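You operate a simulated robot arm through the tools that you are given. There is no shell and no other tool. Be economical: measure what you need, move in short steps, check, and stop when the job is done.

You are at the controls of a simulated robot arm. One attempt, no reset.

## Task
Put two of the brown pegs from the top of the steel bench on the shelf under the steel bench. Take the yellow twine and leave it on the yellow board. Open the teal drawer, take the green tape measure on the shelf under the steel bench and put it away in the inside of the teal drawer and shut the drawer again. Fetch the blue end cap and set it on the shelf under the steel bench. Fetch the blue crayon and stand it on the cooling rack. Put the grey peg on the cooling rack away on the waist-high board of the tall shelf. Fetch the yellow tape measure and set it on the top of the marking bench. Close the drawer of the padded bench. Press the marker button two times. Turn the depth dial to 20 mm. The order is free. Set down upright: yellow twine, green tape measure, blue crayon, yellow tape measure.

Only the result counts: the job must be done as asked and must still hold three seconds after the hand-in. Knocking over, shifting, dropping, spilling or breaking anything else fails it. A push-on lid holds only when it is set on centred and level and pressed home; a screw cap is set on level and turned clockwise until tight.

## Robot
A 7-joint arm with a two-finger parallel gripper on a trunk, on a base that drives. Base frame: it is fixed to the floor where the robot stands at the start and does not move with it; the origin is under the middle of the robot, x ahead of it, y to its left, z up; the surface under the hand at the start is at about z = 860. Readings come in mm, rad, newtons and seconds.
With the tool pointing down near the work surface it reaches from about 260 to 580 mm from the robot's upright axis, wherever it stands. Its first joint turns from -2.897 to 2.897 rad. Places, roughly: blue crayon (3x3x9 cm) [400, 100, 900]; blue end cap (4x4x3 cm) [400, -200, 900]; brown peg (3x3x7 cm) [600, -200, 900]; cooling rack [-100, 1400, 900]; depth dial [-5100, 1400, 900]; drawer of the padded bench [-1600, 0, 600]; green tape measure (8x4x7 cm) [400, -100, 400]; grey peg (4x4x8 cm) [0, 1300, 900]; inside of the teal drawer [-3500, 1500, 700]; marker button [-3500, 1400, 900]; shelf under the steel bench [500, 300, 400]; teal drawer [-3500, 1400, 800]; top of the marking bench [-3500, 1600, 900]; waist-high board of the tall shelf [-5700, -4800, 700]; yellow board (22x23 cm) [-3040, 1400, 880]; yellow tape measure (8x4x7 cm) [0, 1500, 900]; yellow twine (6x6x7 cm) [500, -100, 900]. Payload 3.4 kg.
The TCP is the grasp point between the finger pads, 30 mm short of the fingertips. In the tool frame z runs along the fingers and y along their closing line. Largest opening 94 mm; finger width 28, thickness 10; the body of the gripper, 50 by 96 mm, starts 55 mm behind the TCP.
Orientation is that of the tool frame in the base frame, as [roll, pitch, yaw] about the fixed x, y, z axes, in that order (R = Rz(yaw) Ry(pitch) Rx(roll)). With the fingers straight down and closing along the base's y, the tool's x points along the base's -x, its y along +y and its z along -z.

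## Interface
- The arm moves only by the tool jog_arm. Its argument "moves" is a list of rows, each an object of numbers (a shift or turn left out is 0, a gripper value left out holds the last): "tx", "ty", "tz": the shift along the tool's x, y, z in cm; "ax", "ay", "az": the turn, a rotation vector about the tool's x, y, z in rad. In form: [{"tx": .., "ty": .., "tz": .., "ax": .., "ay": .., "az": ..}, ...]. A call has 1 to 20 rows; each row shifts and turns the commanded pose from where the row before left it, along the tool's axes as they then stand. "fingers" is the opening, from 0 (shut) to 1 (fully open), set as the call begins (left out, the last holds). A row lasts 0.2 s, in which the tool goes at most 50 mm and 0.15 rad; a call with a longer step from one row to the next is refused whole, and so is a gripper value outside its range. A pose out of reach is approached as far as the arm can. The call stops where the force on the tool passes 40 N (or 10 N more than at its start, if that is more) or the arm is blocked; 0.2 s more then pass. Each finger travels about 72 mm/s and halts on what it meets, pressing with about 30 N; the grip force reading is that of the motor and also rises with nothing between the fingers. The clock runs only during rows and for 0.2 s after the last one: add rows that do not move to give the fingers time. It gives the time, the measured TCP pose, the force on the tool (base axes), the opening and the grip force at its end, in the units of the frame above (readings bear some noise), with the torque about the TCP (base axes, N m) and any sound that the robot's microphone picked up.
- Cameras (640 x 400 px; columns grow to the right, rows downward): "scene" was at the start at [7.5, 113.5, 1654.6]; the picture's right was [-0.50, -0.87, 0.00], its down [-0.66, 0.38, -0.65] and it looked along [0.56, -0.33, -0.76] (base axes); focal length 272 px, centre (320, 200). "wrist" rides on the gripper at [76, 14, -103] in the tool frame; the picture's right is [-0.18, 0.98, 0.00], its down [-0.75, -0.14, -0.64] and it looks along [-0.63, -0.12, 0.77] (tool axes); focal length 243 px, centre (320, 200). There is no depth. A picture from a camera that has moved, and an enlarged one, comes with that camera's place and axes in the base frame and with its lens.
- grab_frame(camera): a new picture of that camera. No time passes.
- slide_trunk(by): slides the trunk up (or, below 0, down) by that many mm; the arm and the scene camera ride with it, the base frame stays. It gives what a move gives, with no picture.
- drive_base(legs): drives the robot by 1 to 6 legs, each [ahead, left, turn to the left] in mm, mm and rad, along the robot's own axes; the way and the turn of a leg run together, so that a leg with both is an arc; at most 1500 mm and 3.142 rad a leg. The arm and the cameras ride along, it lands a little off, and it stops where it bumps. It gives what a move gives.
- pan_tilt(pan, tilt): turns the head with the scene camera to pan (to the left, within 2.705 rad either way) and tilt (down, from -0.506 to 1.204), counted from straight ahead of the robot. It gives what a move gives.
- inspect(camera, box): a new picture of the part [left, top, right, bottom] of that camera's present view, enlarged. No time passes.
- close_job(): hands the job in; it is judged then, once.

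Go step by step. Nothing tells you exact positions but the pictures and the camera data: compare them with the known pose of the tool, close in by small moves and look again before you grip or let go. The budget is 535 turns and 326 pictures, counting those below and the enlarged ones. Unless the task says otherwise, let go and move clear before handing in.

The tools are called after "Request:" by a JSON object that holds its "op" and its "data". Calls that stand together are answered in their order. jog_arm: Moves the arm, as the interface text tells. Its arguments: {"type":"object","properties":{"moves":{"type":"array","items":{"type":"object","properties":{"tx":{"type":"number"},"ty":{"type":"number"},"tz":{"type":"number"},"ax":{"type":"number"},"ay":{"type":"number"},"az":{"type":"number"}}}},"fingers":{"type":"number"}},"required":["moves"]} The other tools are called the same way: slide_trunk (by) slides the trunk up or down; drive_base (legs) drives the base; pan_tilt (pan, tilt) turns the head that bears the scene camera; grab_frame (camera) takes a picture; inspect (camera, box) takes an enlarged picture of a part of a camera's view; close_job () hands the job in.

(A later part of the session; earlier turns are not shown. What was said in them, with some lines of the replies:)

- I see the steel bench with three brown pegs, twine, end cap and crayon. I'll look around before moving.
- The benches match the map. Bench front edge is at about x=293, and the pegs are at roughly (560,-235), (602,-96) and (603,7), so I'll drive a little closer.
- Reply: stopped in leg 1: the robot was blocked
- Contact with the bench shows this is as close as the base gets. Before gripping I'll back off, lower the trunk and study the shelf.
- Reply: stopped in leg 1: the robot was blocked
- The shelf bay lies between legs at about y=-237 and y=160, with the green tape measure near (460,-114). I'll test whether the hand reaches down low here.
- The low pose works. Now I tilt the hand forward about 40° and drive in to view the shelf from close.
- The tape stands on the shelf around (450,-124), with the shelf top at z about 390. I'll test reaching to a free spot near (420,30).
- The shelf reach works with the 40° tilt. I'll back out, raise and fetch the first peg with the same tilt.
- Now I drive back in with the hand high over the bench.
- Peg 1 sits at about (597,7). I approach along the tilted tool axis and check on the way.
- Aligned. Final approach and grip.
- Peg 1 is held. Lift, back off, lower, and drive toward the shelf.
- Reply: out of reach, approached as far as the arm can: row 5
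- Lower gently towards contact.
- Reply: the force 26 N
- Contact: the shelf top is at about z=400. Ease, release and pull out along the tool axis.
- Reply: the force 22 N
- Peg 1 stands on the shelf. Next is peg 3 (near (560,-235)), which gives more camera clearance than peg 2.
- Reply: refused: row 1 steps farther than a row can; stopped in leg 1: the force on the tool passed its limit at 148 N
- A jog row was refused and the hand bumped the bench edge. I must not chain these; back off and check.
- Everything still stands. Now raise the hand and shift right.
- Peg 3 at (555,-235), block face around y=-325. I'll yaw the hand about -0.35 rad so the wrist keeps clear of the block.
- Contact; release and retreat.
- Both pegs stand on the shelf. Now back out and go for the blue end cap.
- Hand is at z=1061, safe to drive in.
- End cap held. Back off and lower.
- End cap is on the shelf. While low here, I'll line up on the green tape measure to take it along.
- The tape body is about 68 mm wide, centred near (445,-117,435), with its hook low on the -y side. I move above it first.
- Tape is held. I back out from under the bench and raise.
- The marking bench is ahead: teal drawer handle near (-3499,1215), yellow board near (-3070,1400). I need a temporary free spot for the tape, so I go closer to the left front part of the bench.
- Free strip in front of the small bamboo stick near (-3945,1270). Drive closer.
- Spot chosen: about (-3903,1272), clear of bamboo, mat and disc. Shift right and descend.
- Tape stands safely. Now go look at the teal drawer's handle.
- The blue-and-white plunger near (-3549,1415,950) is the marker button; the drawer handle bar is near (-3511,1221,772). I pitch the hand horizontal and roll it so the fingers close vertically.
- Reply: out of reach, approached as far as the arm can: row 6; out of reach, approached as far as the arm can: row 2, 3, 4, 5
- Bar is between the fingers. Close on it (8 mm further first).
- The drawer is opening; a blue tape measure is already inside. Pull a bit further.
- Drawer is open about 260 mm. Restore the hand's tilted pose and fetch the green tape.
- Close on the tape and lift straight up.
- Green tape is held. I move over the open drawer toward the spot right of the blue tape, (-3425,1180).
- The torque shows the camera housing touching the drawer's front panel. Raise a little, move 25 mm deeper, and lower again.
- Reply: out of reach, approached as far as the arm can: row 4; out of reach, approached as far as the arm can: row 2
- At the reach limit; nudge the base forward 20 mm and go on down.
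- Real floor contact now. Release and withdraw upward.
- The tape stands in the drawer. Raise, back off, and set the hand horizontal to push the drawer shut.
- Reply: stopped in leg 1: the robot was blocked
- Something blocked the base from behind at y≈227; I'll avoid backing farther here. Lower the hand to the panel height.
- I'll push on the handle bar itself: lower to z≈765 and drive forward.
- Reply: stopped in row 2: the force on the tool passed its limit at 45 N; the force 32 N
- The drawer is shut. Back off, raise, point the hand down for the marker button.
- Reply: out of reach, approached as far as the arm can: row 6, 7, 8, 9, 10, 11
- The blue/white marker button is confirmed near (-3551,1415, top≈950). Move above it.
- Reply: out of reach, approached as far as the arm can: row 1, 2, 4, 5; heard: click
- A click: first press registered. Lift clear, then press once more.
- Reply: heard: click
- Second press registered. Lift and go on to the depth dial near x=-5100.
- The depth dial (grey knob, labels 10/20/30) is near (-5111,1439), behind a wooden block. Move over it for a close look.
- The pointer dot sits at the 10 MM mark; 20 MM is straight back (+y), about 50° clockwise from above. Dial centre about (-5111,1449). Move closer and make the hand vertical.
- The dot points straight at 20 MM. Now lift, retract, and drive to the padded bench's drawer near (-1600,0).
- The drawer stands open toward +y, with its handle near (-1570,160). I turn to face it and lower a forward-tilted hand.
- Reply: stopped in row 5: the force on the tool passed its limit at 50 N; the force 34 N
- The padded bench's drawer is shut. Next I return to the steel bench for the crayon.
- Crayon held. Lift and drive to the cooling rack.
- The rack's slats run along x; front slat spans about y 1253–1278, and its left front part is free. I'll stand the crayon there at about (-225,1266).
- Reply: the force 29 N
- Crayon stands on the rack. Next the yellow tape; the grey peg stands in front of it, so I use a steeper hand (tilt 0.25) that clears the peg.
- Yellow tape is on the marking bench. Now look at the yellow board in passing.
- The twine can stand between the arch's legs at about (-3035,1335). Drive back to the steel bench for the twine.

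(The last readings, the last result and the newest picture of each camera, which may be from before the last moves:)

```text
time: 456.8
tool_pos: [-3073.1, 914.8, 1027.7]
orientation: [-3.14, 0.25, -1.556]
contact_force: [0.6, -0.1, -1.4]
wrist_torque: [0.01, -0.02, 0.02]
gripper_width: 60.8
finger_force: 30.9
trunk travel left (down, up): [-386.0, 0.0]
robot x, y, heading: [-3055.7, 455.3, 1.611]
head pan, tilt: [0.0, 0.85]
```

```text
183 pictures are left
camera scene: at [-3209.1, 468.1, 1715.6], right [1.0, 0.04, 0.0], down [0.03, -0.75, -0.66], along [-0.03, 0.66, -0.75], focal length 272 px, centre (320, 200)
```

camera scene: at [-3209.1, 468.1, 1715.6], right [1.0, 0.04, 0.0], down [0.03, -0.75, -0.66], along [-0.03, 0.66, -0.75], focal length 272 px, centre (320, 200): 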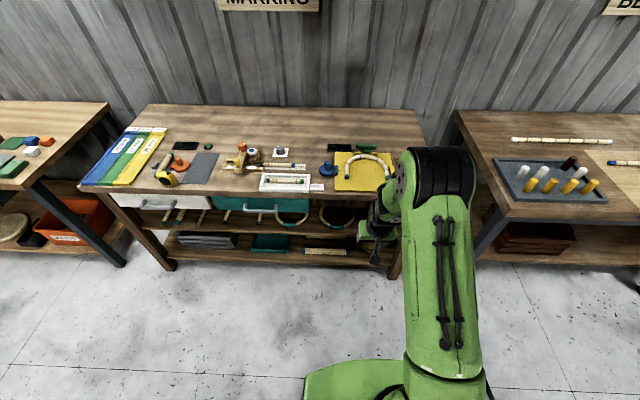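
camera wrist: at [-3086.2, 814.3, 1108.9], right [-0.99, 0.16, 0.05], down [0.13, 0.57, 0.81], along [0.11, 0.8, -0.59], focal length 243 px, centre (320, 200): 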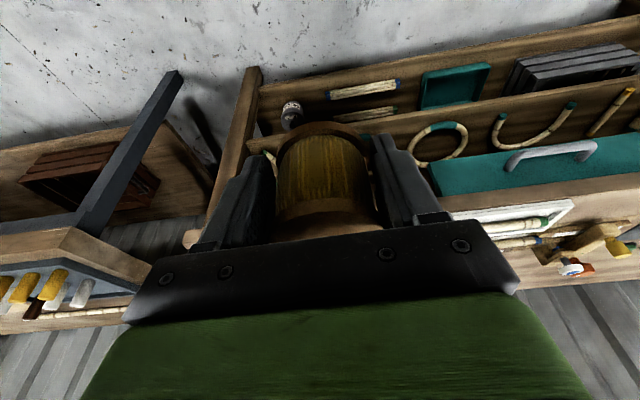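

Request:
{"op": "drive_base", "data": {"legs": [[0, -20, -0.04], [330, 0, 0]]}}

Request:
{"op": "grab_frame", "data": {"camera": "wrist"}}

Request:
{"op": "grab_frame", "data": {"camera": "scene"}}

```text
time: 459.4
tool_pos: [-3031.4, 1243.9, 1028.6]
orientation: [3.141, 0.248, -1.598]
contact_force: [1.0, -0.1, -0.5]
wrist_torque: [0.01, -0.01, 0.02]
gripper_width: 60.4
finger_force: 30.3
trunk travel left (down, up): [-386.0, 0.0]
robot x, y, heading: [-3037.5, 782.0, 1.568]
head pan, tilt: [0.0, 0.85]
```

```text
182 pictures are left
camera wrist: at [-3049.7, 1143.5, 1108.8], right [-0.98, 0.21, 0.05], down [0.16, 0.57, 0.81], along [0.14, 0.8, -0.59], focal length 243 px, centre (320, 200)
```

wrist: 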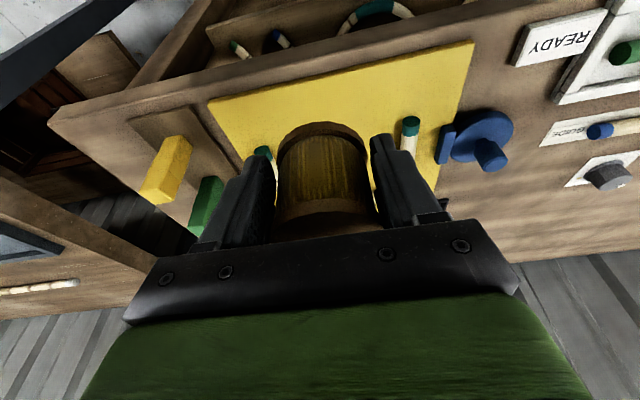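

```text
181 pictures are left
camera scene: at [-3187.4, 803.3, 1715.7], right [1.0, 0.0, 0.0], down [0.0, -0.75, -0.66], along [0.0, 0.66, -0.75], focal length 272 px, centre (320, 200)
```

scene: 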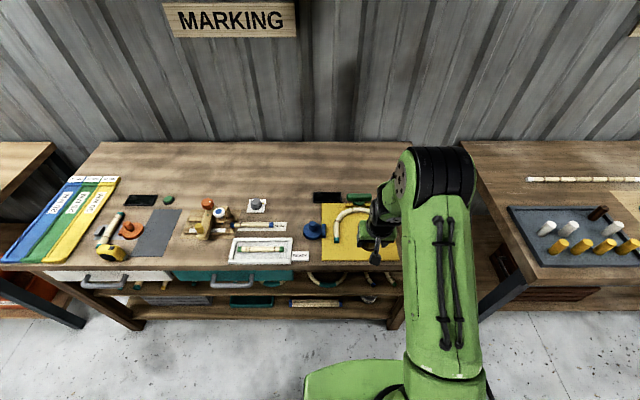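

Request:
{"op": "inspect", "data": {"camera": "wrist", "box": [190, 40, 480, 240]}}

```text
2.00 times, centred on (335, 140) of wrist
camera zoom: at [-3049.7, 1143.5, 1108.8], right [-0.98, 0.21, 0.05], down [0.16, 0.57, 0.81], along [0.14, 0.8, -0.59], focal length 485 px, centre (290, 320)
```

zoom: 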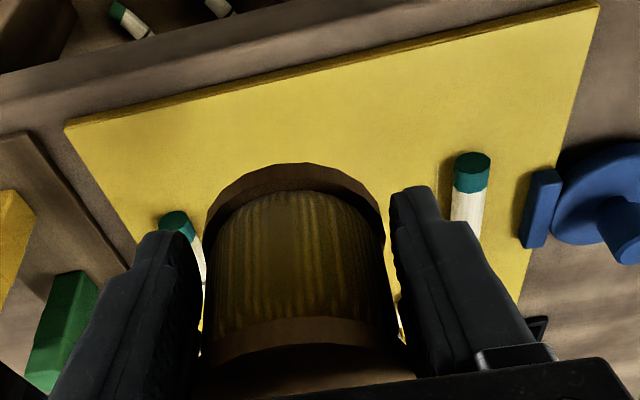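

Request:
{"op": "jog_arm", "data": {"moves": [{"tx": -2.3, "ty": 0.3}, {"tx": -2.3, "ty": 0.4}, {"tz": 3.8}, {"tz": 3.8}, {"tz": 3.6}]}}

Request:
{"op": "grab_frame", "data": {"camera": "wrist"}}

```text
time: 460.6
tool_pos: [-3039.2, 1317.1, 930.2]
orientation: [-3.141, 0.248, -1.601]
contact_force: [-0.2, -0.4, -1.4]
wrist_torque: [-0.02, -0.04, -0.01]
gripper_width: 60.5
finger_force: 30.1
trunk travel left (down, up): [-386.0, 0.0]
robot x, y, heading: [-3035.6, 782.5, 1.57]
head pan, tilt: [0.0, 0.85]
```

```text
179 pictures are left
camera wrist: at [-3056.5, 1216.7, 1010.9], right [-0.98, 0.21, 0.05], down [0.16, 0.57, 0.81], along [0.14, 0.8, -0.59], focal length 243 px, centre (320, 200)
```

wrist: 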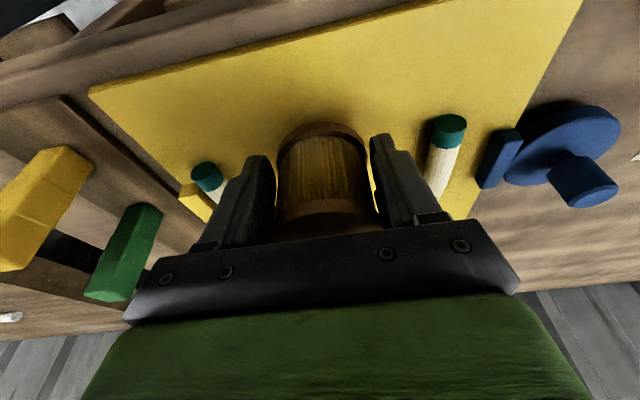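

Request:
{"op": "jog_arm", "data": {"moves": [{"tz": 0.5, "tx": 0.12}, {"tz": 0.5, "tx": 0.12}, {"tz": 0.3, "tx": 0.08}, {}]}}

Request:
{"op": "jog_arm", "data": {"moves": [{"tz": 0.2, "tx": 0.05}, {"tz": 0.2, "tx": 0.05}, {}]}}

```text
time: 461.6
tool_pos: [-3036.5, 1316.4, 918.7]
orientation: [-3.14, 0.249, -1.598]
contact_force: [-0.2, -0.3, -2.2]
wrist_torque: [-0.01, 0.02, -0.06]
gripper_width: 60.4
finger_force: 30.3
trunk travel left (down, up): [-386.0, 0.0]
robot x, y, heading: [-3040.5, 778.8, 1.563]
head pan, tilt: [0.0, 0.85]
```

```text
time: 462.4
tool_pos: [-3037.8, 1315.0, 914.9]
orientation: [-3.141, 0.25, -1.598]
contact_force: [0.8, 0.7, -1.5]
wrist_torque: [-0.02, -0.02, 0.04]
gripper_width: 60.1
finger_force: 30.1
trunk travel left (down, up): [-386.0, 0.0]
robot x, y, heading: [-3034.8, 786.2, 1.567]
head pan, tilt: [0.0, 0.85]
```

Request:
{"op": "jog_arm", "data": {"moves": [{"tz": 0.2, "tx": 0.05}, {"tz": 0.15, "tx": 0.04}, {}]}}

```text
time: 463.2
tool_pos: [-3038.0, 1316.3, 909.4]
orientation: [-3.139, 0.248, -1.599]
contact_force: [1.1, 0.1, -1.1]
wrist_torque: [0.03, 0.0, 0.0]
gripper_width: 60.2
finger_force: 30.0
trunk travel left (down, up): [-386.0, 0.0]
robot x, y, heading: [-3034.1, 784.2, 1.565]
head pan, tilt: [0.0, 0.85]
```

Request:
{"op": "jog_arm", "data": {"moves": [{"tz": 0.15, "tx": 0.04}, {"tz": 0.15, "tx": 0.04}, {}]}}

```text
time: 464.0
tool_pos: [-3037.7, 1314.9, 908.0]
orientation: [3.139, 0.251, -1.598]
contact_force: [-0.6, -0.3, 4.8]
wrist_torque: [0.08, -0.02, -0.02]
gripper_width: 60.2
finger_force: 30.2
trunk travel left (down, up): [-386.0, 0.0]
robot x, y, heading: [-3037.0, 782.2, 1.567]
head pan, tilt: [0.0, 0.85]
```

Request:
{"op": "jog_arm", "data": {"moves": [{"tz": 0.1, "tx": 0.03}, {}]}}

Request:
{"op": "jog_arm", "data": {"fingers": 0.85, "moves": [{}, {}, {}, {"tz": -1}, {"tz": -2}, {"tz": -3}, {"tz": -3}, {"tz": -3}, {"tz": -3}]}}

Request:
{"op": "grab_frame", "data": {"camera": "wrist"}}

```text
time: 464.6
tool_pos: [-3037.2, 1315.4, 908.2]
orientation: [3.139, 0.254, -1.599]
contact_force: [-1.2, -1.6, 17.7]
wrist_torque: [0.08, -0.01, 0.0]
gripper_width: 60.0
finger_force: 30.4
trunk travel left (down, up): [-386.0, 0.0]
robot x, y, heading: [-3034.9, 783.4, 1.562]
head pan, tilt: [0.0, 0.85]
```

```text
time: 466.6
tool_pos: [-3037.5, 1276.2, 1054.0]
orientation: [-3.141, 0.249, -1.599]
contact_force: [-0.1, 0.2, 0.8]
wrist_torque: [0.04, -0.01, 0.0]
gripper_width: 79.9
finger_force: 0.0
trunk travel left (down, up): [-386.0, 0.0]
robot x, y, heading: [-3032.2, 785.4, 1.566]
head pan, tilt: [0.0, 0.85]
```

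```text
178 pictures are left
camera wrist: at [-3055.2, 1176.9, 1134.9], right [-0.98, 0.21, 0.05], down [0.16, 0.57, 0.81], along [0.14, 0.8, -0.59], focal length 243 px, centre (320, 200)
```

wrist: 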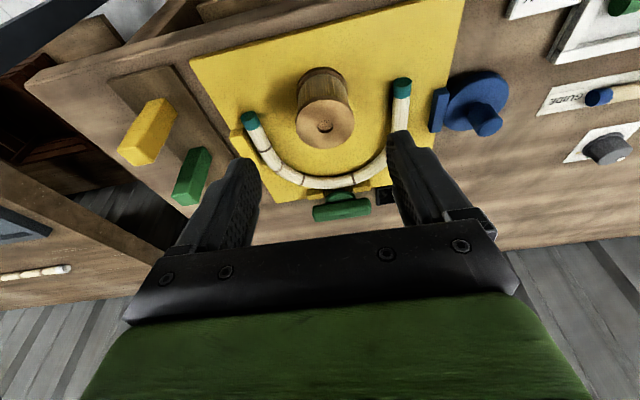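

Twine stands on the yellow board. Last: the grey peg on the rack. Back off, tilt the hand further forward, and drive there.

Request:
{"op": "drive_base", "data": {"legs": [[-260, 0, 0.005]]}}

Request:
{"op": "jog_arm", "data": {"fingers": 0.75, "moves": [{"ay": -0.13}, {"ay": -0.13}, {"ay": -0.13}, {"ay": -0.13}, {"ay": -0.13}]}}

Request:
{"op": "drive_base", "data": {"legs": [[0, -1500, 0], [0, -1500, 0], [0, -50, 0]]}}

Request:
{"op": "grab_frame", "data": {"camera": "wrist"}}

Request:
{"op": "grab_frame", "data": {"camera": "scene"}}

```text
time: 468.4
tool_pos: [-3038.5, 1023.5, 1053.5]
orientation: [3.141, 0.25, -1.599]
contact_force: [-0.3, -0.7, 0.6]
wrist_torque: [0.02, -0.01, 0.0]
gripper_width: 79.8
finger_force: 0.0
trunk travel left (down, up): [-386.0, 0.0]
robot x, y, heading: [-3039.2, 533.1, 1.567]
head pan, tilt: [0.0, 0.85]
```

```text
time: 469.6
tool_pos: [-3040.1, 1023.5, 1054.5]
orientation: [3.139, 0.9, -1.6]
contact_force: [-0.2, -0.4, 0.5]
wrist_torque: [0.0, 0.01, -0.02]
gripper_width: 70.4
finger_force: 0.0
trunk travel left (down, up): [-386.0, 0.0]
robot x, y, heading: [-3035.7, 528.4, 1.568]
head pan, tilt: [0.0, 0.85]
```

```text
time: 484.6
tool_pos: [-0.1, 1014.6, 1053.3]
orientation: [3.14, 0.898, -1.607]
contact_force: [1.5, 0.6, 0.4]
wrist_torque: [-0.03, -0.02, 0.06]
gripper_width: 70.5
finger_force: 0.0
trunk travel left (down, up): [-386.0, 0.0]
robot x, y, heading: [2.9, 518.4, 1.563]
head pan, tilt: [0.0, 0.85]
```

```text
177 pictures are left
camera wrist: at [-18.8, 885.5, 1057.5], right [-0.98, 0.15, 0.15], down [0.14, -0.04, 0.99], along [0.15, 0.99, 0.02], focal length 243 px, centre (320, 200)
```

wrist: 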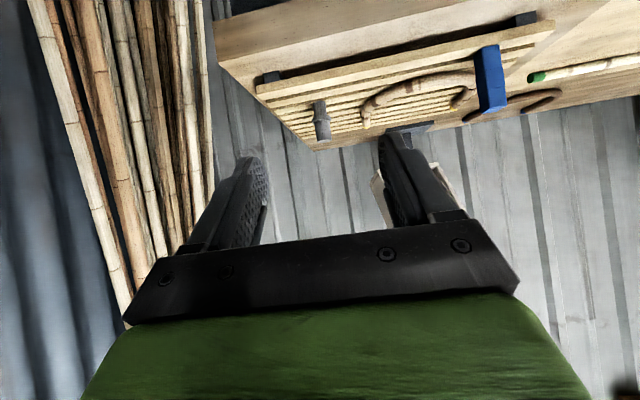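

```text
176 pictures are left
camera scene: at [-150.7, 538.9, 1715.8], right [1.0, -0.01, 0.0], down [-0.01, -0.75, -0.66], along [0.0, 0.66, -0.75], focal length 272 px, centre (320, 200)
```

scene: 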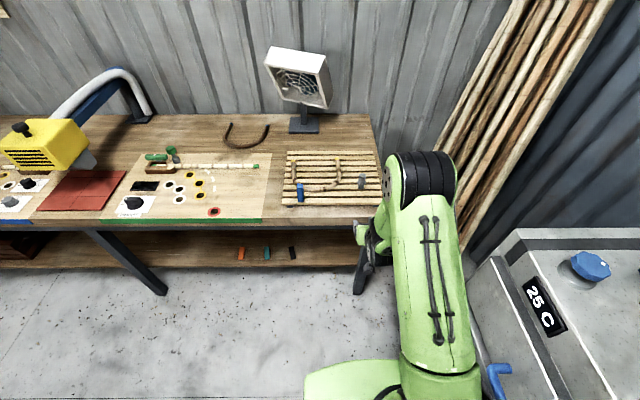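

Request:
{"op": "drive_base", "data": {"legs": [[190, -18, 0.01]]}}

Request:
{"op": "grab_frame", "data": {"camera": "wrist"}}

```text
time: 486.1
tool_pos: [13.9, 1206.8, 1053.3]
orientation: [3.14, 0.899, -1.598]
contact_force: [0.1, 0.4, -0.7]
wrist_torque: [0.01, 0.02, -0.01]
gripper_width: 70.6
finger_force: 0.1
trunk travel left (down, up): [-386.0, 0.0]
robot x, y, heading: [16.3, 709.5, 1.569]
head pan, tilt: [0.0, 0.85]
```

```text
175 pictures are left
camera wrist: at [-3.6, 1077.6, 1057.3], right [-0.98, 0.14, 0.14], down [0.14, -0.04, 0.99], along [0.14, 0.99, 0.02], focal length 243 px, centre (320, 200)
```

wrist: 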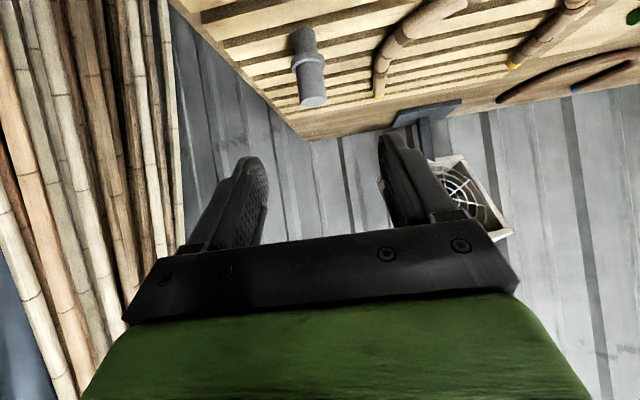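

Request:
{"op": "jog_arm", "data": {"moves": [{"tz": 3, "tx": 1, "ty": -0.2}, {"tz": 3, "tx": 1, "ty": -0.2}, {"tz": 3.5, "tx": 0.85, "ty": -0.15}]}}

Request:
{"op": "grab_frame", "data": {"camera": "wrist"}}

```text
time: 486.9
tool_pos: [19.8, 1261.7, 971.7]
orientation: [3.141, 0.9, -1.596]
contact_force: [-0.1, -0.3, -0.2]
wrist_torque: [0.01, 0.01, 0.0]
gripper_width: 70.7
finger_force: 0.0
trunk travel left (down, up): [-386.0, 0.0]
robot x, y, heading: [23.4, 714.8, 1.569]
head pan, tilt: [0.0, 0.85]
```

```text
174 pictures are left
camera wrist: at [1.7, 1132.7, 974.9], right [-0.98, 0.14, 0.14], down [0.14, -0.04, 0.99], along [0.14, 0.99, 0.02], focal length 243 px, centre (320, 200)
```

wrist: 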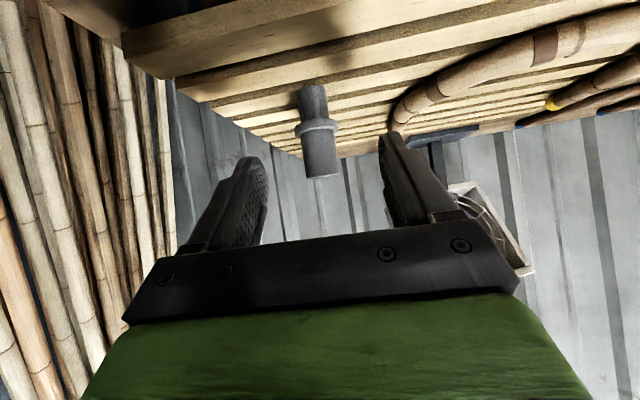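

Request:
{"op": "jog_arm", "data": {"moves": [{"tz": 2.5}, {"tz": 2.5}, {"tz": 2.5}]}}

Request:
{"op": "grab_frame", "data": {"camera": "wrist"}}

```text
time: 487.7
tool_pos: [24.4, 1321.1, 925.3]
orientation: [3.14, 0.9, -1.598]
contact_force: [0.1, -0.5, 0.0]
wrist_torque: [-0.02, 0.0, -0.01]
gripper_width: 70.5
finger_force: 0.1
trunk travel left (down, up): [-386.0, 0.0]
robot x, y, heading: [18.3, 712.2, 1.565]
head pan, tilt: [0.0, 0.85]
```

```text
173 pictures are left
camera wrist: at [5.3, 1192.9, 929.7], right [-0.98, 0.14, 0.14], down [0.14, -0.04, 0.99], along [0.14, 0.99, 0.02], focal length 243 px, centre (320, 200)
```

wrist: 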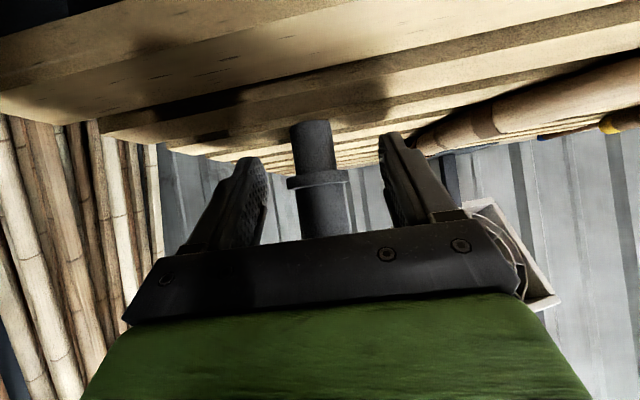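

Request:
{"op": "jog_arm", "data": {"fingers": 0, "moves": [{}, {}, {}, {}]}}

Request:
{"op": "jog_arm", "data": {"moves": [{"tz": -1.24, "tx": -1.57}, {"tz": -2.2, "tx": -2.8}, {"tz": -2.2, "tx": -2.8}, {"tz": -2.2, "tx": -2.8}]}}

Request:
{"op": "grab_frame", "data": {"camera": "wrist"}}

```text
time: 488.7
tool_pos: [22.4, 1320.8, 925.7]
orientation: [3.138, 0.899, -1.597]
contact_force: [0.9, -0.3, 0.5]
wrist_torque: [0.02, 0.04, 0.04]
gripper_width: 34.3
finger_force: 30.2
trunk travel left (down, up): [-386.0, 0.0]
robot x, y, heading: [14.4, 708.4, 1.571]
head pan, tilt: [0.0, 0.85]
```

```text
time: 489.7
tool_pos: [22.9, 1319.5, 1052.2]
orientation: [-3.141, 0.899, -1.598]
contact_force: [-0.5, 0.0, 0.7]
wrist_torque: [-0.03, 0.0, 0.01]
gripper_width: 34.3
finger_force: 30.1
trunk travel left (down, up): [-386.0, 0.0]
robot x, y, heading: [16.3, 713.5, 1.572]
head pan, tilt: [0.0, 0.85]
```

```text
172 pictures are left
camera wrist: at [5.1, 1191.3, 1056.1], right [-0.98, 0.14, 0.14], down [0.14, -0.04, 0.99], along [0.14, 0.99, 0.02], focal length 243 px, centre (320, 200)
```

wrist: 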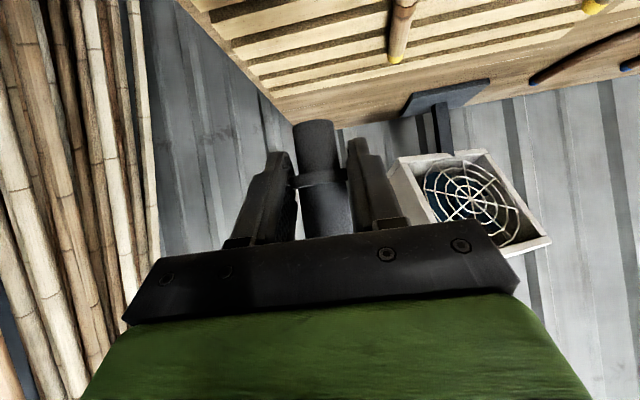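

Peg held. I retract, then drive west and look for a clear way to the tall shelf.

Request:
{"op": "drive_base", "data": {"legs": [[-200, 0, 0]]}}

Request:
{"op": "jog_arm", "data": {"moves": [{"tz": -3, "tx": 2.4}, {"tz": -3, "tx": 2.4}, {"tz": -3, "tx": 2.4}, {"tz": -3, "tx": 2.4}]}}

Request:
{"op": "drive_base", "data": {"legs": [[0, 1500, 0], [0, 1500, 0], [0, 1500, 0], [0, 250, 0]]}}

Request:
{"op": "pan_tilt", "data": {"pan": 2.6, "tilt": 0.45}}

Request:
{"op": "grab_frame", "data": {"camera": "scene"}}

Request:
{"op": "pan_tilt", "data": {"pan": -2.6, "tilt": 0.45}}

Request:
{"op": "grab_frame", "data": {"camera": "scene"}}

```text
time: 491.3
tool_pos: [25.0, 1120.8, 1052.8]
orientation: [3.139, 0.898, -1.602]
contact_force: [-0.3, -0.1, -0.5]
wrist_torque: [0.0, 0.02, 0.04]
gripper_width: 34.3
finger_force: 30.1
trunk travel left (down, up): [-386.0, 0.0]
robot x, y, heading: [20.9, 510.1, 1.567]
head pan, tilt: [0.0, 0.85]
```

```text
time: 492.3
tool_pos: [21.1, 965.5, 1050.5]
orientation: [-3.141, 0.901, -1.598]
contact_force: [0.0, -0.1, -1.2]
wrist_torque: [0.0, 0.01, 0.02]
gripper_width: 34.3
finger_force: 30.0
trunk travel left (down, up): [-386.0, 0.0]
robot x, y, heading: [18.6, 509.4, 1.564]
head pan, tilt: [0.0, 0.85]
```

```text
time: 515.4
tool_pos: [-4764.2, 973.7, 1050.5]
orientation: [3.141, 0.899, -1.6]
contact_force: [-0.4, 0.1, -0.4]
wrist_torque: [0.02, -0.03, -0.01]
gripper_width: 34.1
finger_force: 29.8
trunk travel left (down, up): [-386.0, 0.0]
robot x, y, heading: [-4767.4, 516.8, 1.564]
head pan, tilt: [0.0, 0.85]
```

```text
time: 517.7
tool_pos: [-4762.0, 974.0, 1049.8]
orientation: [3.141, 0.898, -1.601]
contact_force: [1.2, -0.7, -0.5]
wrist_torque: [-0.01, 0.04, -0.04]
gripper_width: 34.0
finger_force: 30.3
trunk travel left (down, up): [-386.0, 0.0]
robot x, y, heading: [-4764.3, 514.6, 1.568]
head pan, tilt: [2.601, 0.45]
```

```text
171 pictures are left
camera scene: at [-4965.8, 381.0, 1750.1], right [-0.85, 0.52, 0.0], down [0.23, 0.37, -0.9], along [-0.47, -0.77, -0.44], focal length 272 px, centre (320, 200)
```

scene: 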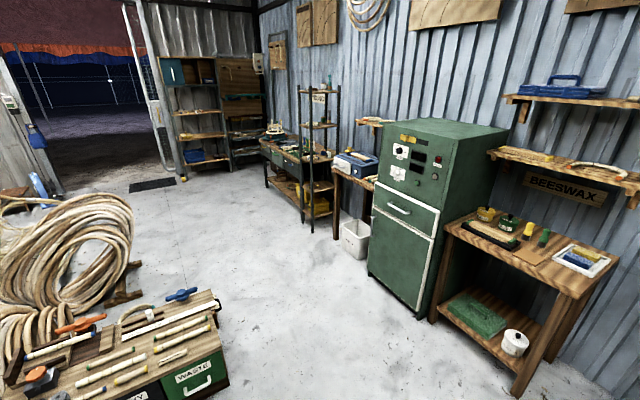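

```text
time: 521.8
tool_pos: [-4763.2, 974.5, 1049.2]
orientation: [3.14, 0.899, -1.602]
contact_force: [-0.3, -1.0, -0.3]
wrist_torque: [-0.01, 0.02, -0.03]
gripper_width: 33.9
finger_force: 30.3
trunk travel left (down, up): [-386.0, 0.0]
robot x, y, heading: [-4765.3, 514.9, 1.565]
head pan, tilt: [-2.601, 0.45]
```

```text
170 pictures are left
camera scene: at [-4871.0, 380.6, 1750.1], right [-0.86, -0.51, 0.0], down [-0.22, 0.37, -0.9], along [0.46, -0.77, -0.44], focal length 272 px, centre (320, 200)
```

scene: 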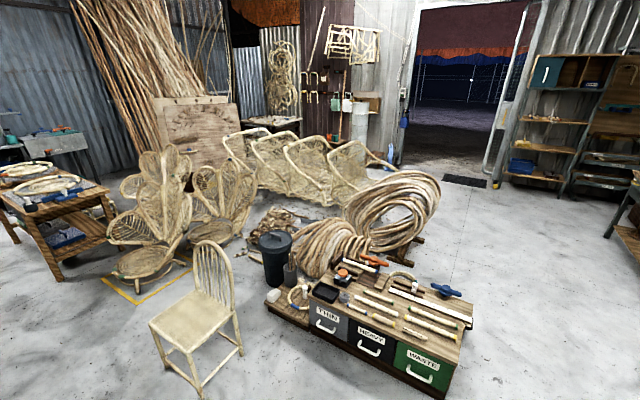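

The tall shelf is against the far -y wall; a corridor around x≈-5700 is clear. Drive there, turn, and go down it.

Request:
{"op": "drive_base", "data": {"legs": [[-80, 0, 0], [0, 920, 0], [0, 0, 3.14]]}}

Request:
{"op": "pan_tilt", "data": {"pan": 0, "tilt": 0.4}}

Request:
{"op": "grab_frame", "data": {"camera": "scene"}}

```text
time: 534.6
tool_pos: [-5672.2, -14.4, 1050.0]
orientation: [-3.141, 0.898, 1.554]
contact_force: [0.6, -0.1, -0.3]
wrist_torque: [-0.01, -0.01, -0.01]
gripper_width: 33.5
finger_force: 29.8
trunk travel left (down, up): [-386.0, 0.0]
robot x, y, heading: [-5674.2, 442.9, -1.562]
head pan, tilt: [-2.601, 0.45]
```

```text
time: 536.9
tool_pos: [-5671.4, -12.6, 1050.6]
orientation: [-3.141, 0.9, 1.554]
contact_force: [-0.1, -0.6, -1.4]
wrist_torque: [0.01, -0.01, 0.06]
gripper_width: 33.5
finger_force: 29.8
trunk travel left (down, up): [-386.0, 0.0]
robot x, y, heading: [-5676.7, 441.3, -1.562]
head pan, tilt: [0.0, 0.4]
```

```text
169 pictures are left
camera scene: at [-5522.6, 411.5, 1754.8], right [-1.0, -0.01, 0.0], down [0.0, 0.39, -0.92], along [0.01, -0.92, -0.39], focal length 272 px, centre (320, 200)
```

scene: 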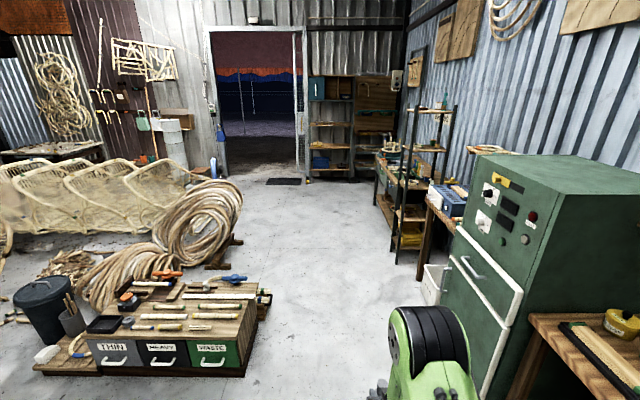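

Request:
{"op": "drive_base", "data": {"legs": [[1500, 0, 0], [1500, 0, 0], [900, 0, 0]]}}

Request:
{"op": "pan_tilt", "data": {"pan": 0, "tilt": 0.5}}

Request:
{"op": "grab_frame", "data": {"camera": "scene"}}

Request:
{"op": "grab_frame", "data": {"camera": "wrist"}}

```text
time: 555.6
tool_pos: [-5608.1, -3895.4, 1049.3]
orientation: [-3.141, 0.899, 1.563]
contact_force: [0.0, 0.1, -0.4]
wrist_torque: [0.01, 0.0, 0.01]
gripper_width: 33.3
finger_force: 30.3
trunk travel left (down, up): [-386.0, 0.0]
robot x, y, heading: [-5611.1, -3439.8, -1.554]
head pan, tilt: [0.0, 0.4]
```

```text
time: 556.3
tool_pos: [-5608.3, -3894.3, 1049.8]
orientation: [3.141, 0.898, 1.563]
contact_force: [0.3, 0.0, -0.3]
wrist_torque: [0.03, 0.01, 0.0]
gripper_width: 33.7
finger_force: 29.9
trunk travel left (down, up): [-386.0, 0.0]
robot x, y, heading: [-5615.1, -3436.4, -1.56]
head pan, tilt: [0.0, 0.499]
```

```text
168 pictures are left
camera scene: at [-5461.8, -3467.2, 1745.7], right [-1.0, -0.02, 0.0], down [-0.01, 0.48, -0.88], along [0.01, -0.88, -0.48], focal length 272 px, centre (320, 200)
```

scene: 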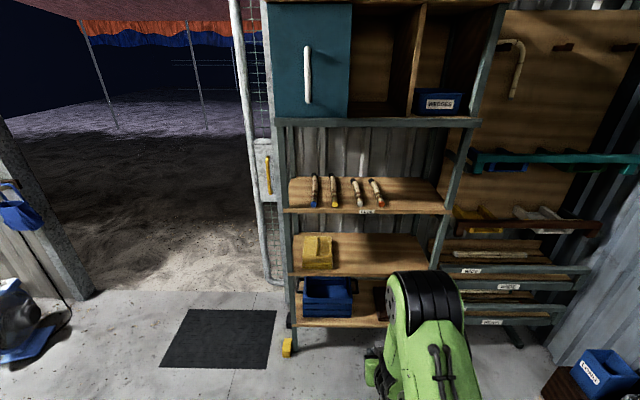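

```text
167 pictures are left
camera wrist: at [-5593.7, -3768.5, 1054.0], right [0.98, -0.12, 0.14], down [-0.14, 0.03, 0.99], along [-0.13, -0.99, 0.02], focal length 243 px, centre (320, 200)
```

wrist: 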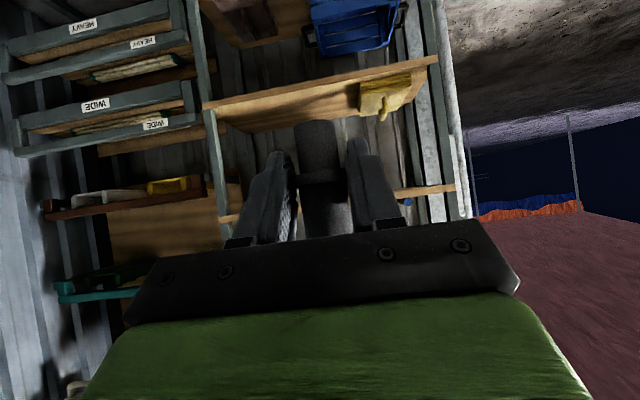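

The waist-high board (with the yellow block) has its front edge near y=-4580, z≈692. Lower the hand, shift right, and approach.

Request:
{"op": "slide_trunk", "data": {"by": -270}}

Request:
{"op": "drive_base", "data": {"legs": [[500, -50, 0]]}}

Request:
{"op": "grab_frame", "data": {"camera": "wrist"}}

Request:
{"op": "grab_frame", "data": {"camera": "scene"}}

```text
time: 559.1
tool_pos: [-5607.8, -3895.4, 779.2]
orientation: [-3.142, 0.897, 1.562]
contact_force: [0.1, -1.1, 0.2]
wrist_torque: [0.02, 0.01, 0.01]
gripper_width: 33.4
finger_force: 29.9
trunk travel left (down, up): [-116.0, 270.0]
robot x, y, heading: [-5617.9, -3439.3, -1.554]
head pan, tilt: [0.0, 0.499]
```

```text
time: 562.0
tool_pos: [-5649.0, -4390.8, 780.1]
orientation: [3.138, 0.901, 1.565]
contact_force: [-0.2, 0.2, -0.3]
wrist_torque: [0.01, 0.0, -0.01]
gripper_width: 33.3
finger_force: 29.8
trunk travel left (down, up): [-116.0, 270.0]
robot x, y, heading: [-5650.6, -3937.7, -1.55]
head pan, tilt: [0.0, 0.499]
```

```text
166 pictures are left
camera wrist: at [-5634.5, -4265.4, 784.5], right [0.98, -0.12, 0.14], down [-0.14, 0.03, 0.99], along [-0.12, -0.99, 0.02], focal length 243 px, centre (320, 200)
```

wrist: 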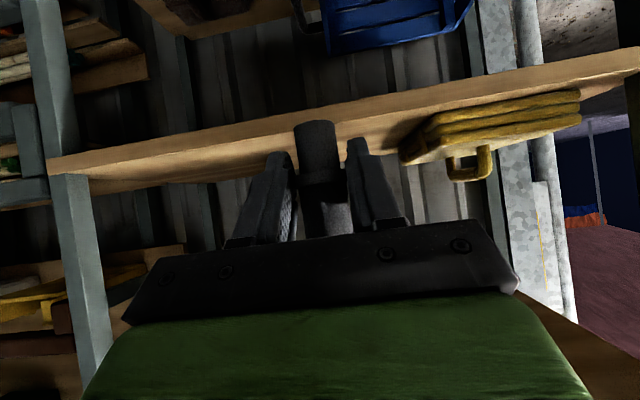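

```text
165 pictures are left
camera scene: at [-5503.4, -3964.1, 1476.3], right [-1.0, -0.02, 0.0], down [-0.01, 0.48, -0.88], along [0.02, -0.88, -0.48], focal length 272 px, centre (320, 200)
```

scene: 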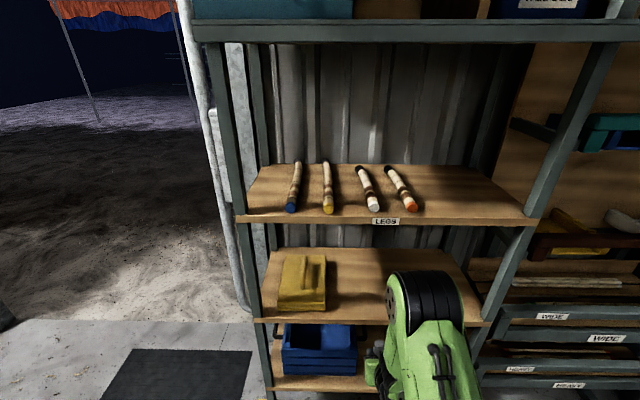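

Request:
{"op": "drive_base", "data": {"legs": [[130, 0, 0]]}}

Request:
{"op": "jog_arm", "data": {"moves": [{"tz": 2.8, "tx": -1.4}, {"tz": 2.8, "tx": -1.4}, {"tz": 2.8, "tx": -1.3}, {"tz": 2.8, "tx": -1.3}, {"tz": 2.6, "tx": -1.2}]}}

Request:
{"op": "grab_frame", "data": {"camera": "wrist"}}

Request:
{"op": "grab_frame", "data": {"camera": "scene"}}

```text
time: 563.3
tool_pos: [-5646.7, -4519.5, 779.7]
orientation: [3.141, 0.897, 1.565]
contact_force: [-0.1, -0.2, -0.1]
wrist_torque: [0.01, -0.02, -0.03]
gripper_width: 33.6
finger_force: 29.9
trunk travel left (down, up): [-116.0, 270.0]
robot x, y, heading: [-5653.5, -4064.2, -1.554]
head pan, tilt: [0.0, 0.499]
```

```text
time: 564.5
tool_pos: [-5647.2, -4668.7, 744.9]
orientation: [-3.141, 0.898, 1.563]
contact_force: [-0.2, -0.6, -0.9]
wrist_torque: [0.03, -0.02, -0.01]
gripper_width: 33.4
finger_force: 30.0
trunk travel left (down, up): [-116.0, 270.0]
robot x, y, heading: [-5653.1, -4061.1, -1.551]
head pan, tilt: [0.0, 0.499]
```

```text
164 pictures are left
camera wrist: at [-5633.7, -4542.4, 748.8], right [0.98, -0.12, 0.14], down [-0.14, 0.03, 0.99], along [-0.12, -0.99, 0.02], focal length 243 px, centre (320, 200)
```

wrist: 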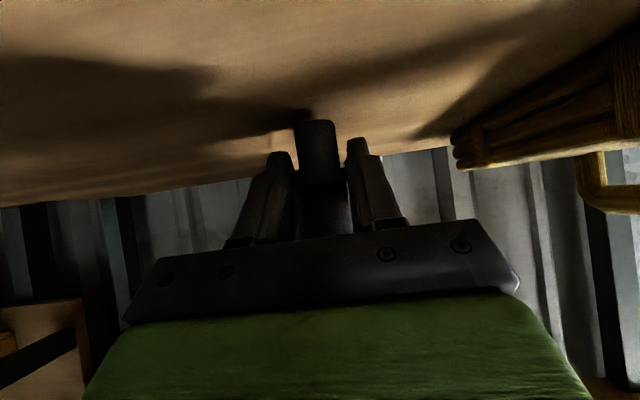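

```text
163 pictures are left
camera scene: at [-5501.1, -4091.2, 1476.3], right [-1.0, -0.02, 0.0], down [-0.01, 0.48, -0.88], along [0.02, -0.88, -0.48], focal length 272 px, centre (320, 200)
```

scene: 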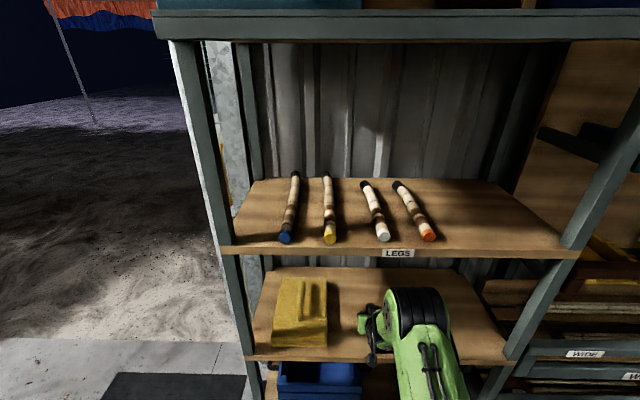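

Request:
{"op": "jog_arm", "data": {"moves": [{"tz": 0.31, "tx": 0.39}, {"tz": 0.31, "tx": 0.39}, {}]}}

Request:
{"op": "jog_arm", "data": {"moves": [{"tz": 0.15, "tx": 0.2}, {"tz": 0.12, "tx": 0.16}, {}]}}

```text
time: 565.3
tool_pos: [-5647.7, -4668.9, 735.3]
orientation: [3.14, 0.901, 1.564]
contact_force: [-0.5, -0.2, 3.0]
wrist_torque: [-0.02, 0.0, -0.04]
gripper_width: 33.5
finger_force: 29.5
trunk travel left (down, up): [-116.0, 270.0]
robot x, y, heading: [-5651.2, -4060.3, -1.549]
head pan, tilt: [0.0, 0.499]
```

```text
time: 566.1
tool_pos: [-5647.8, -4668.3, 736.5]
orientation: [3.142, 0.907, 1.564]
contact_force: [-0.8, -0.2, 23.9]
wrist_torque: [-0.24, 0.02, -0.03]
gripper_width: 33.3
finger_force: 29.6
trunk travel left (down, up): [-116.0, 270.0]
robot x, y, heading: [-5655.3, -4060.5, -1.553]
head pan, tilt: [0.0, 0.499]
```

Request:
{"op": "jog_arm", "data": {"moves": [{"tz": -0.18, "tx": -0.23}, {}]}}

Request:
{"op": "jog_arm", "data": {"fingers": 0.65, "moves": [{}, {}, {}, {"tz": -1.5}, {"tz": -2.5}, {"tz": -3}, {"tz": -3}]}}

Request:
{"op": "grab_frame", "data": {"camera": "wrist"}}

```text
time: 566.7
tool_pos: [-5646.6, -4668.2, 736.1]
orientation: [3.14, 0.901, 1.564]
contact_force: [-1.8, -3.8, 16.2]
wrist_torque: [-0.35, 0.0, -0.01]
gripper_width: 33.6
finger_force: 30.1
trunk travel left (down, up): [-116.0, 270.0]
robot x, y, heading: [-5655.3, -4062.3, -1.546]
head pan, tilt: [0.0, 0.499]
```

```text
time: 568.3
tool_pos: [-5647.7, -4588.8, 796.6]
orientation: [3.14, 0.899, 1.564]
contact_force: [0.2, 0.2, -0.7]
wrist_torque: [0.01, 0.05, 0.0]
gripper_width: 61.2
finger_force: 0.0
trunk travel left (down, up): [-116.0, 270.0]
robot x, y, heading: [-5652.7, -4062.5, -1.552]
head pan, tilt: [0.0, 0.499]
```

```text
162 pictures are left
camera wrist: at [-5633.3, -4462.2, 801.1], right [0.98, -0.12, 0.14], down [-0.14, 0.03, 0.99], along [-0.12, -0.99, 0.02], focal length 243 px, centre (320, 200)
```

wrist: 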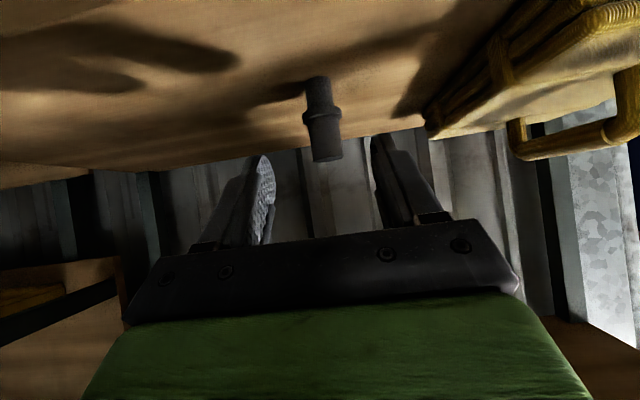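

The grey peg stands on the waist-high board. I back clear and take one last look.

Request:
{"op": "drive_base", "data": {"legs": [[-350, 0, 0]]}}

Request:
{"op": "grab_frame", "data": {"camera": "wrist"}}

```text
time: 570.5
tool_pos: [-5652.3, -4246.6, 797.0]
orientation: [3.141, 0.898, 1.568]
contact_force: [0.3, 0.7, -0.1]
wrist_torque: [0.0, -0.04, -0.01]
gripper_width: 61.2
finger_force: 0.0
trunk travel left (down, up): [-116.0, 270.0]
robot x, y, heading: [-5662.6, -3720.1, -1.544]
head pan, tilt: [0.0, 0.499]
```

```text
161 pictures are left
camera wrist: at [-5639.0, -4120.3, 801.0], right [0.98, -0.12, 0.14], down [-0.14, 0.03, 0.99], along [-0.12, -0.99, 0.02], focal length 243 px, centre (320, 200)
```

wrist: 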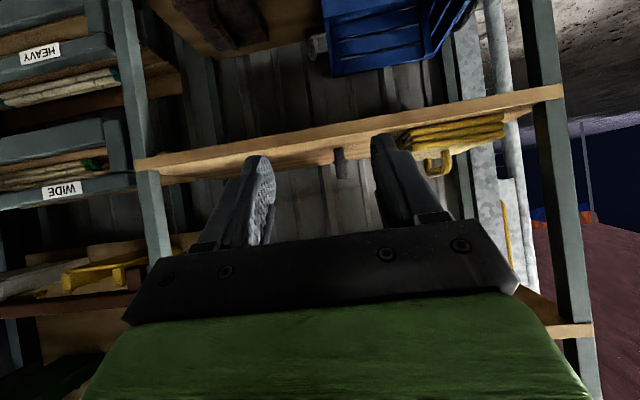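

Every part of the job has been carried out and the arm is clear, so I'm handing in.

Request:
{"op": "close_job", "data": {}}

```text
The job is handed in.
```

I did every item on the list and handed the job in. I haven't seen a verdict, and a few points below I couldn't fully check.

- **Brown pegs and end cap:** two brown pegs and the blue end cap are on the shelf under the steel bench. I set the pegs down standing.
- **Yellow twine:** standing on the yellow board, between the legs of the bent bamboo piece.
- **Green tape measure:** standing in the teal drawer, which is shut. I pushed the drawer shut slowly but did not reopen it to check the tape is still upright.
- **Blue crayon:** standing on the front slat of the cooling rack.
- **Grey peg:** on the waist-high board of the tall shelf.
- **Yellow tape measure:** standing on the top of the marking bench.
- **Padded bench drawer:** pushed in until it stopped hard at 50 N. I took that as fully closed.
- **Marker button:** pressed twice, with a click heard each time.
- **Depth dial:** the pointer is on 20 mm.

**Contacts along the way:**
- The base bumped the steel bench once while I was finding how close it could get.
- It was also blocked twice while backing up, near the padded bench and near the chair.
- The hand hit the steel bench edge at 148 N after one arm move was refused.

In the pictures I took after the hand hit and the chair contact, everything was still standing. I did not check closely for small shifts.
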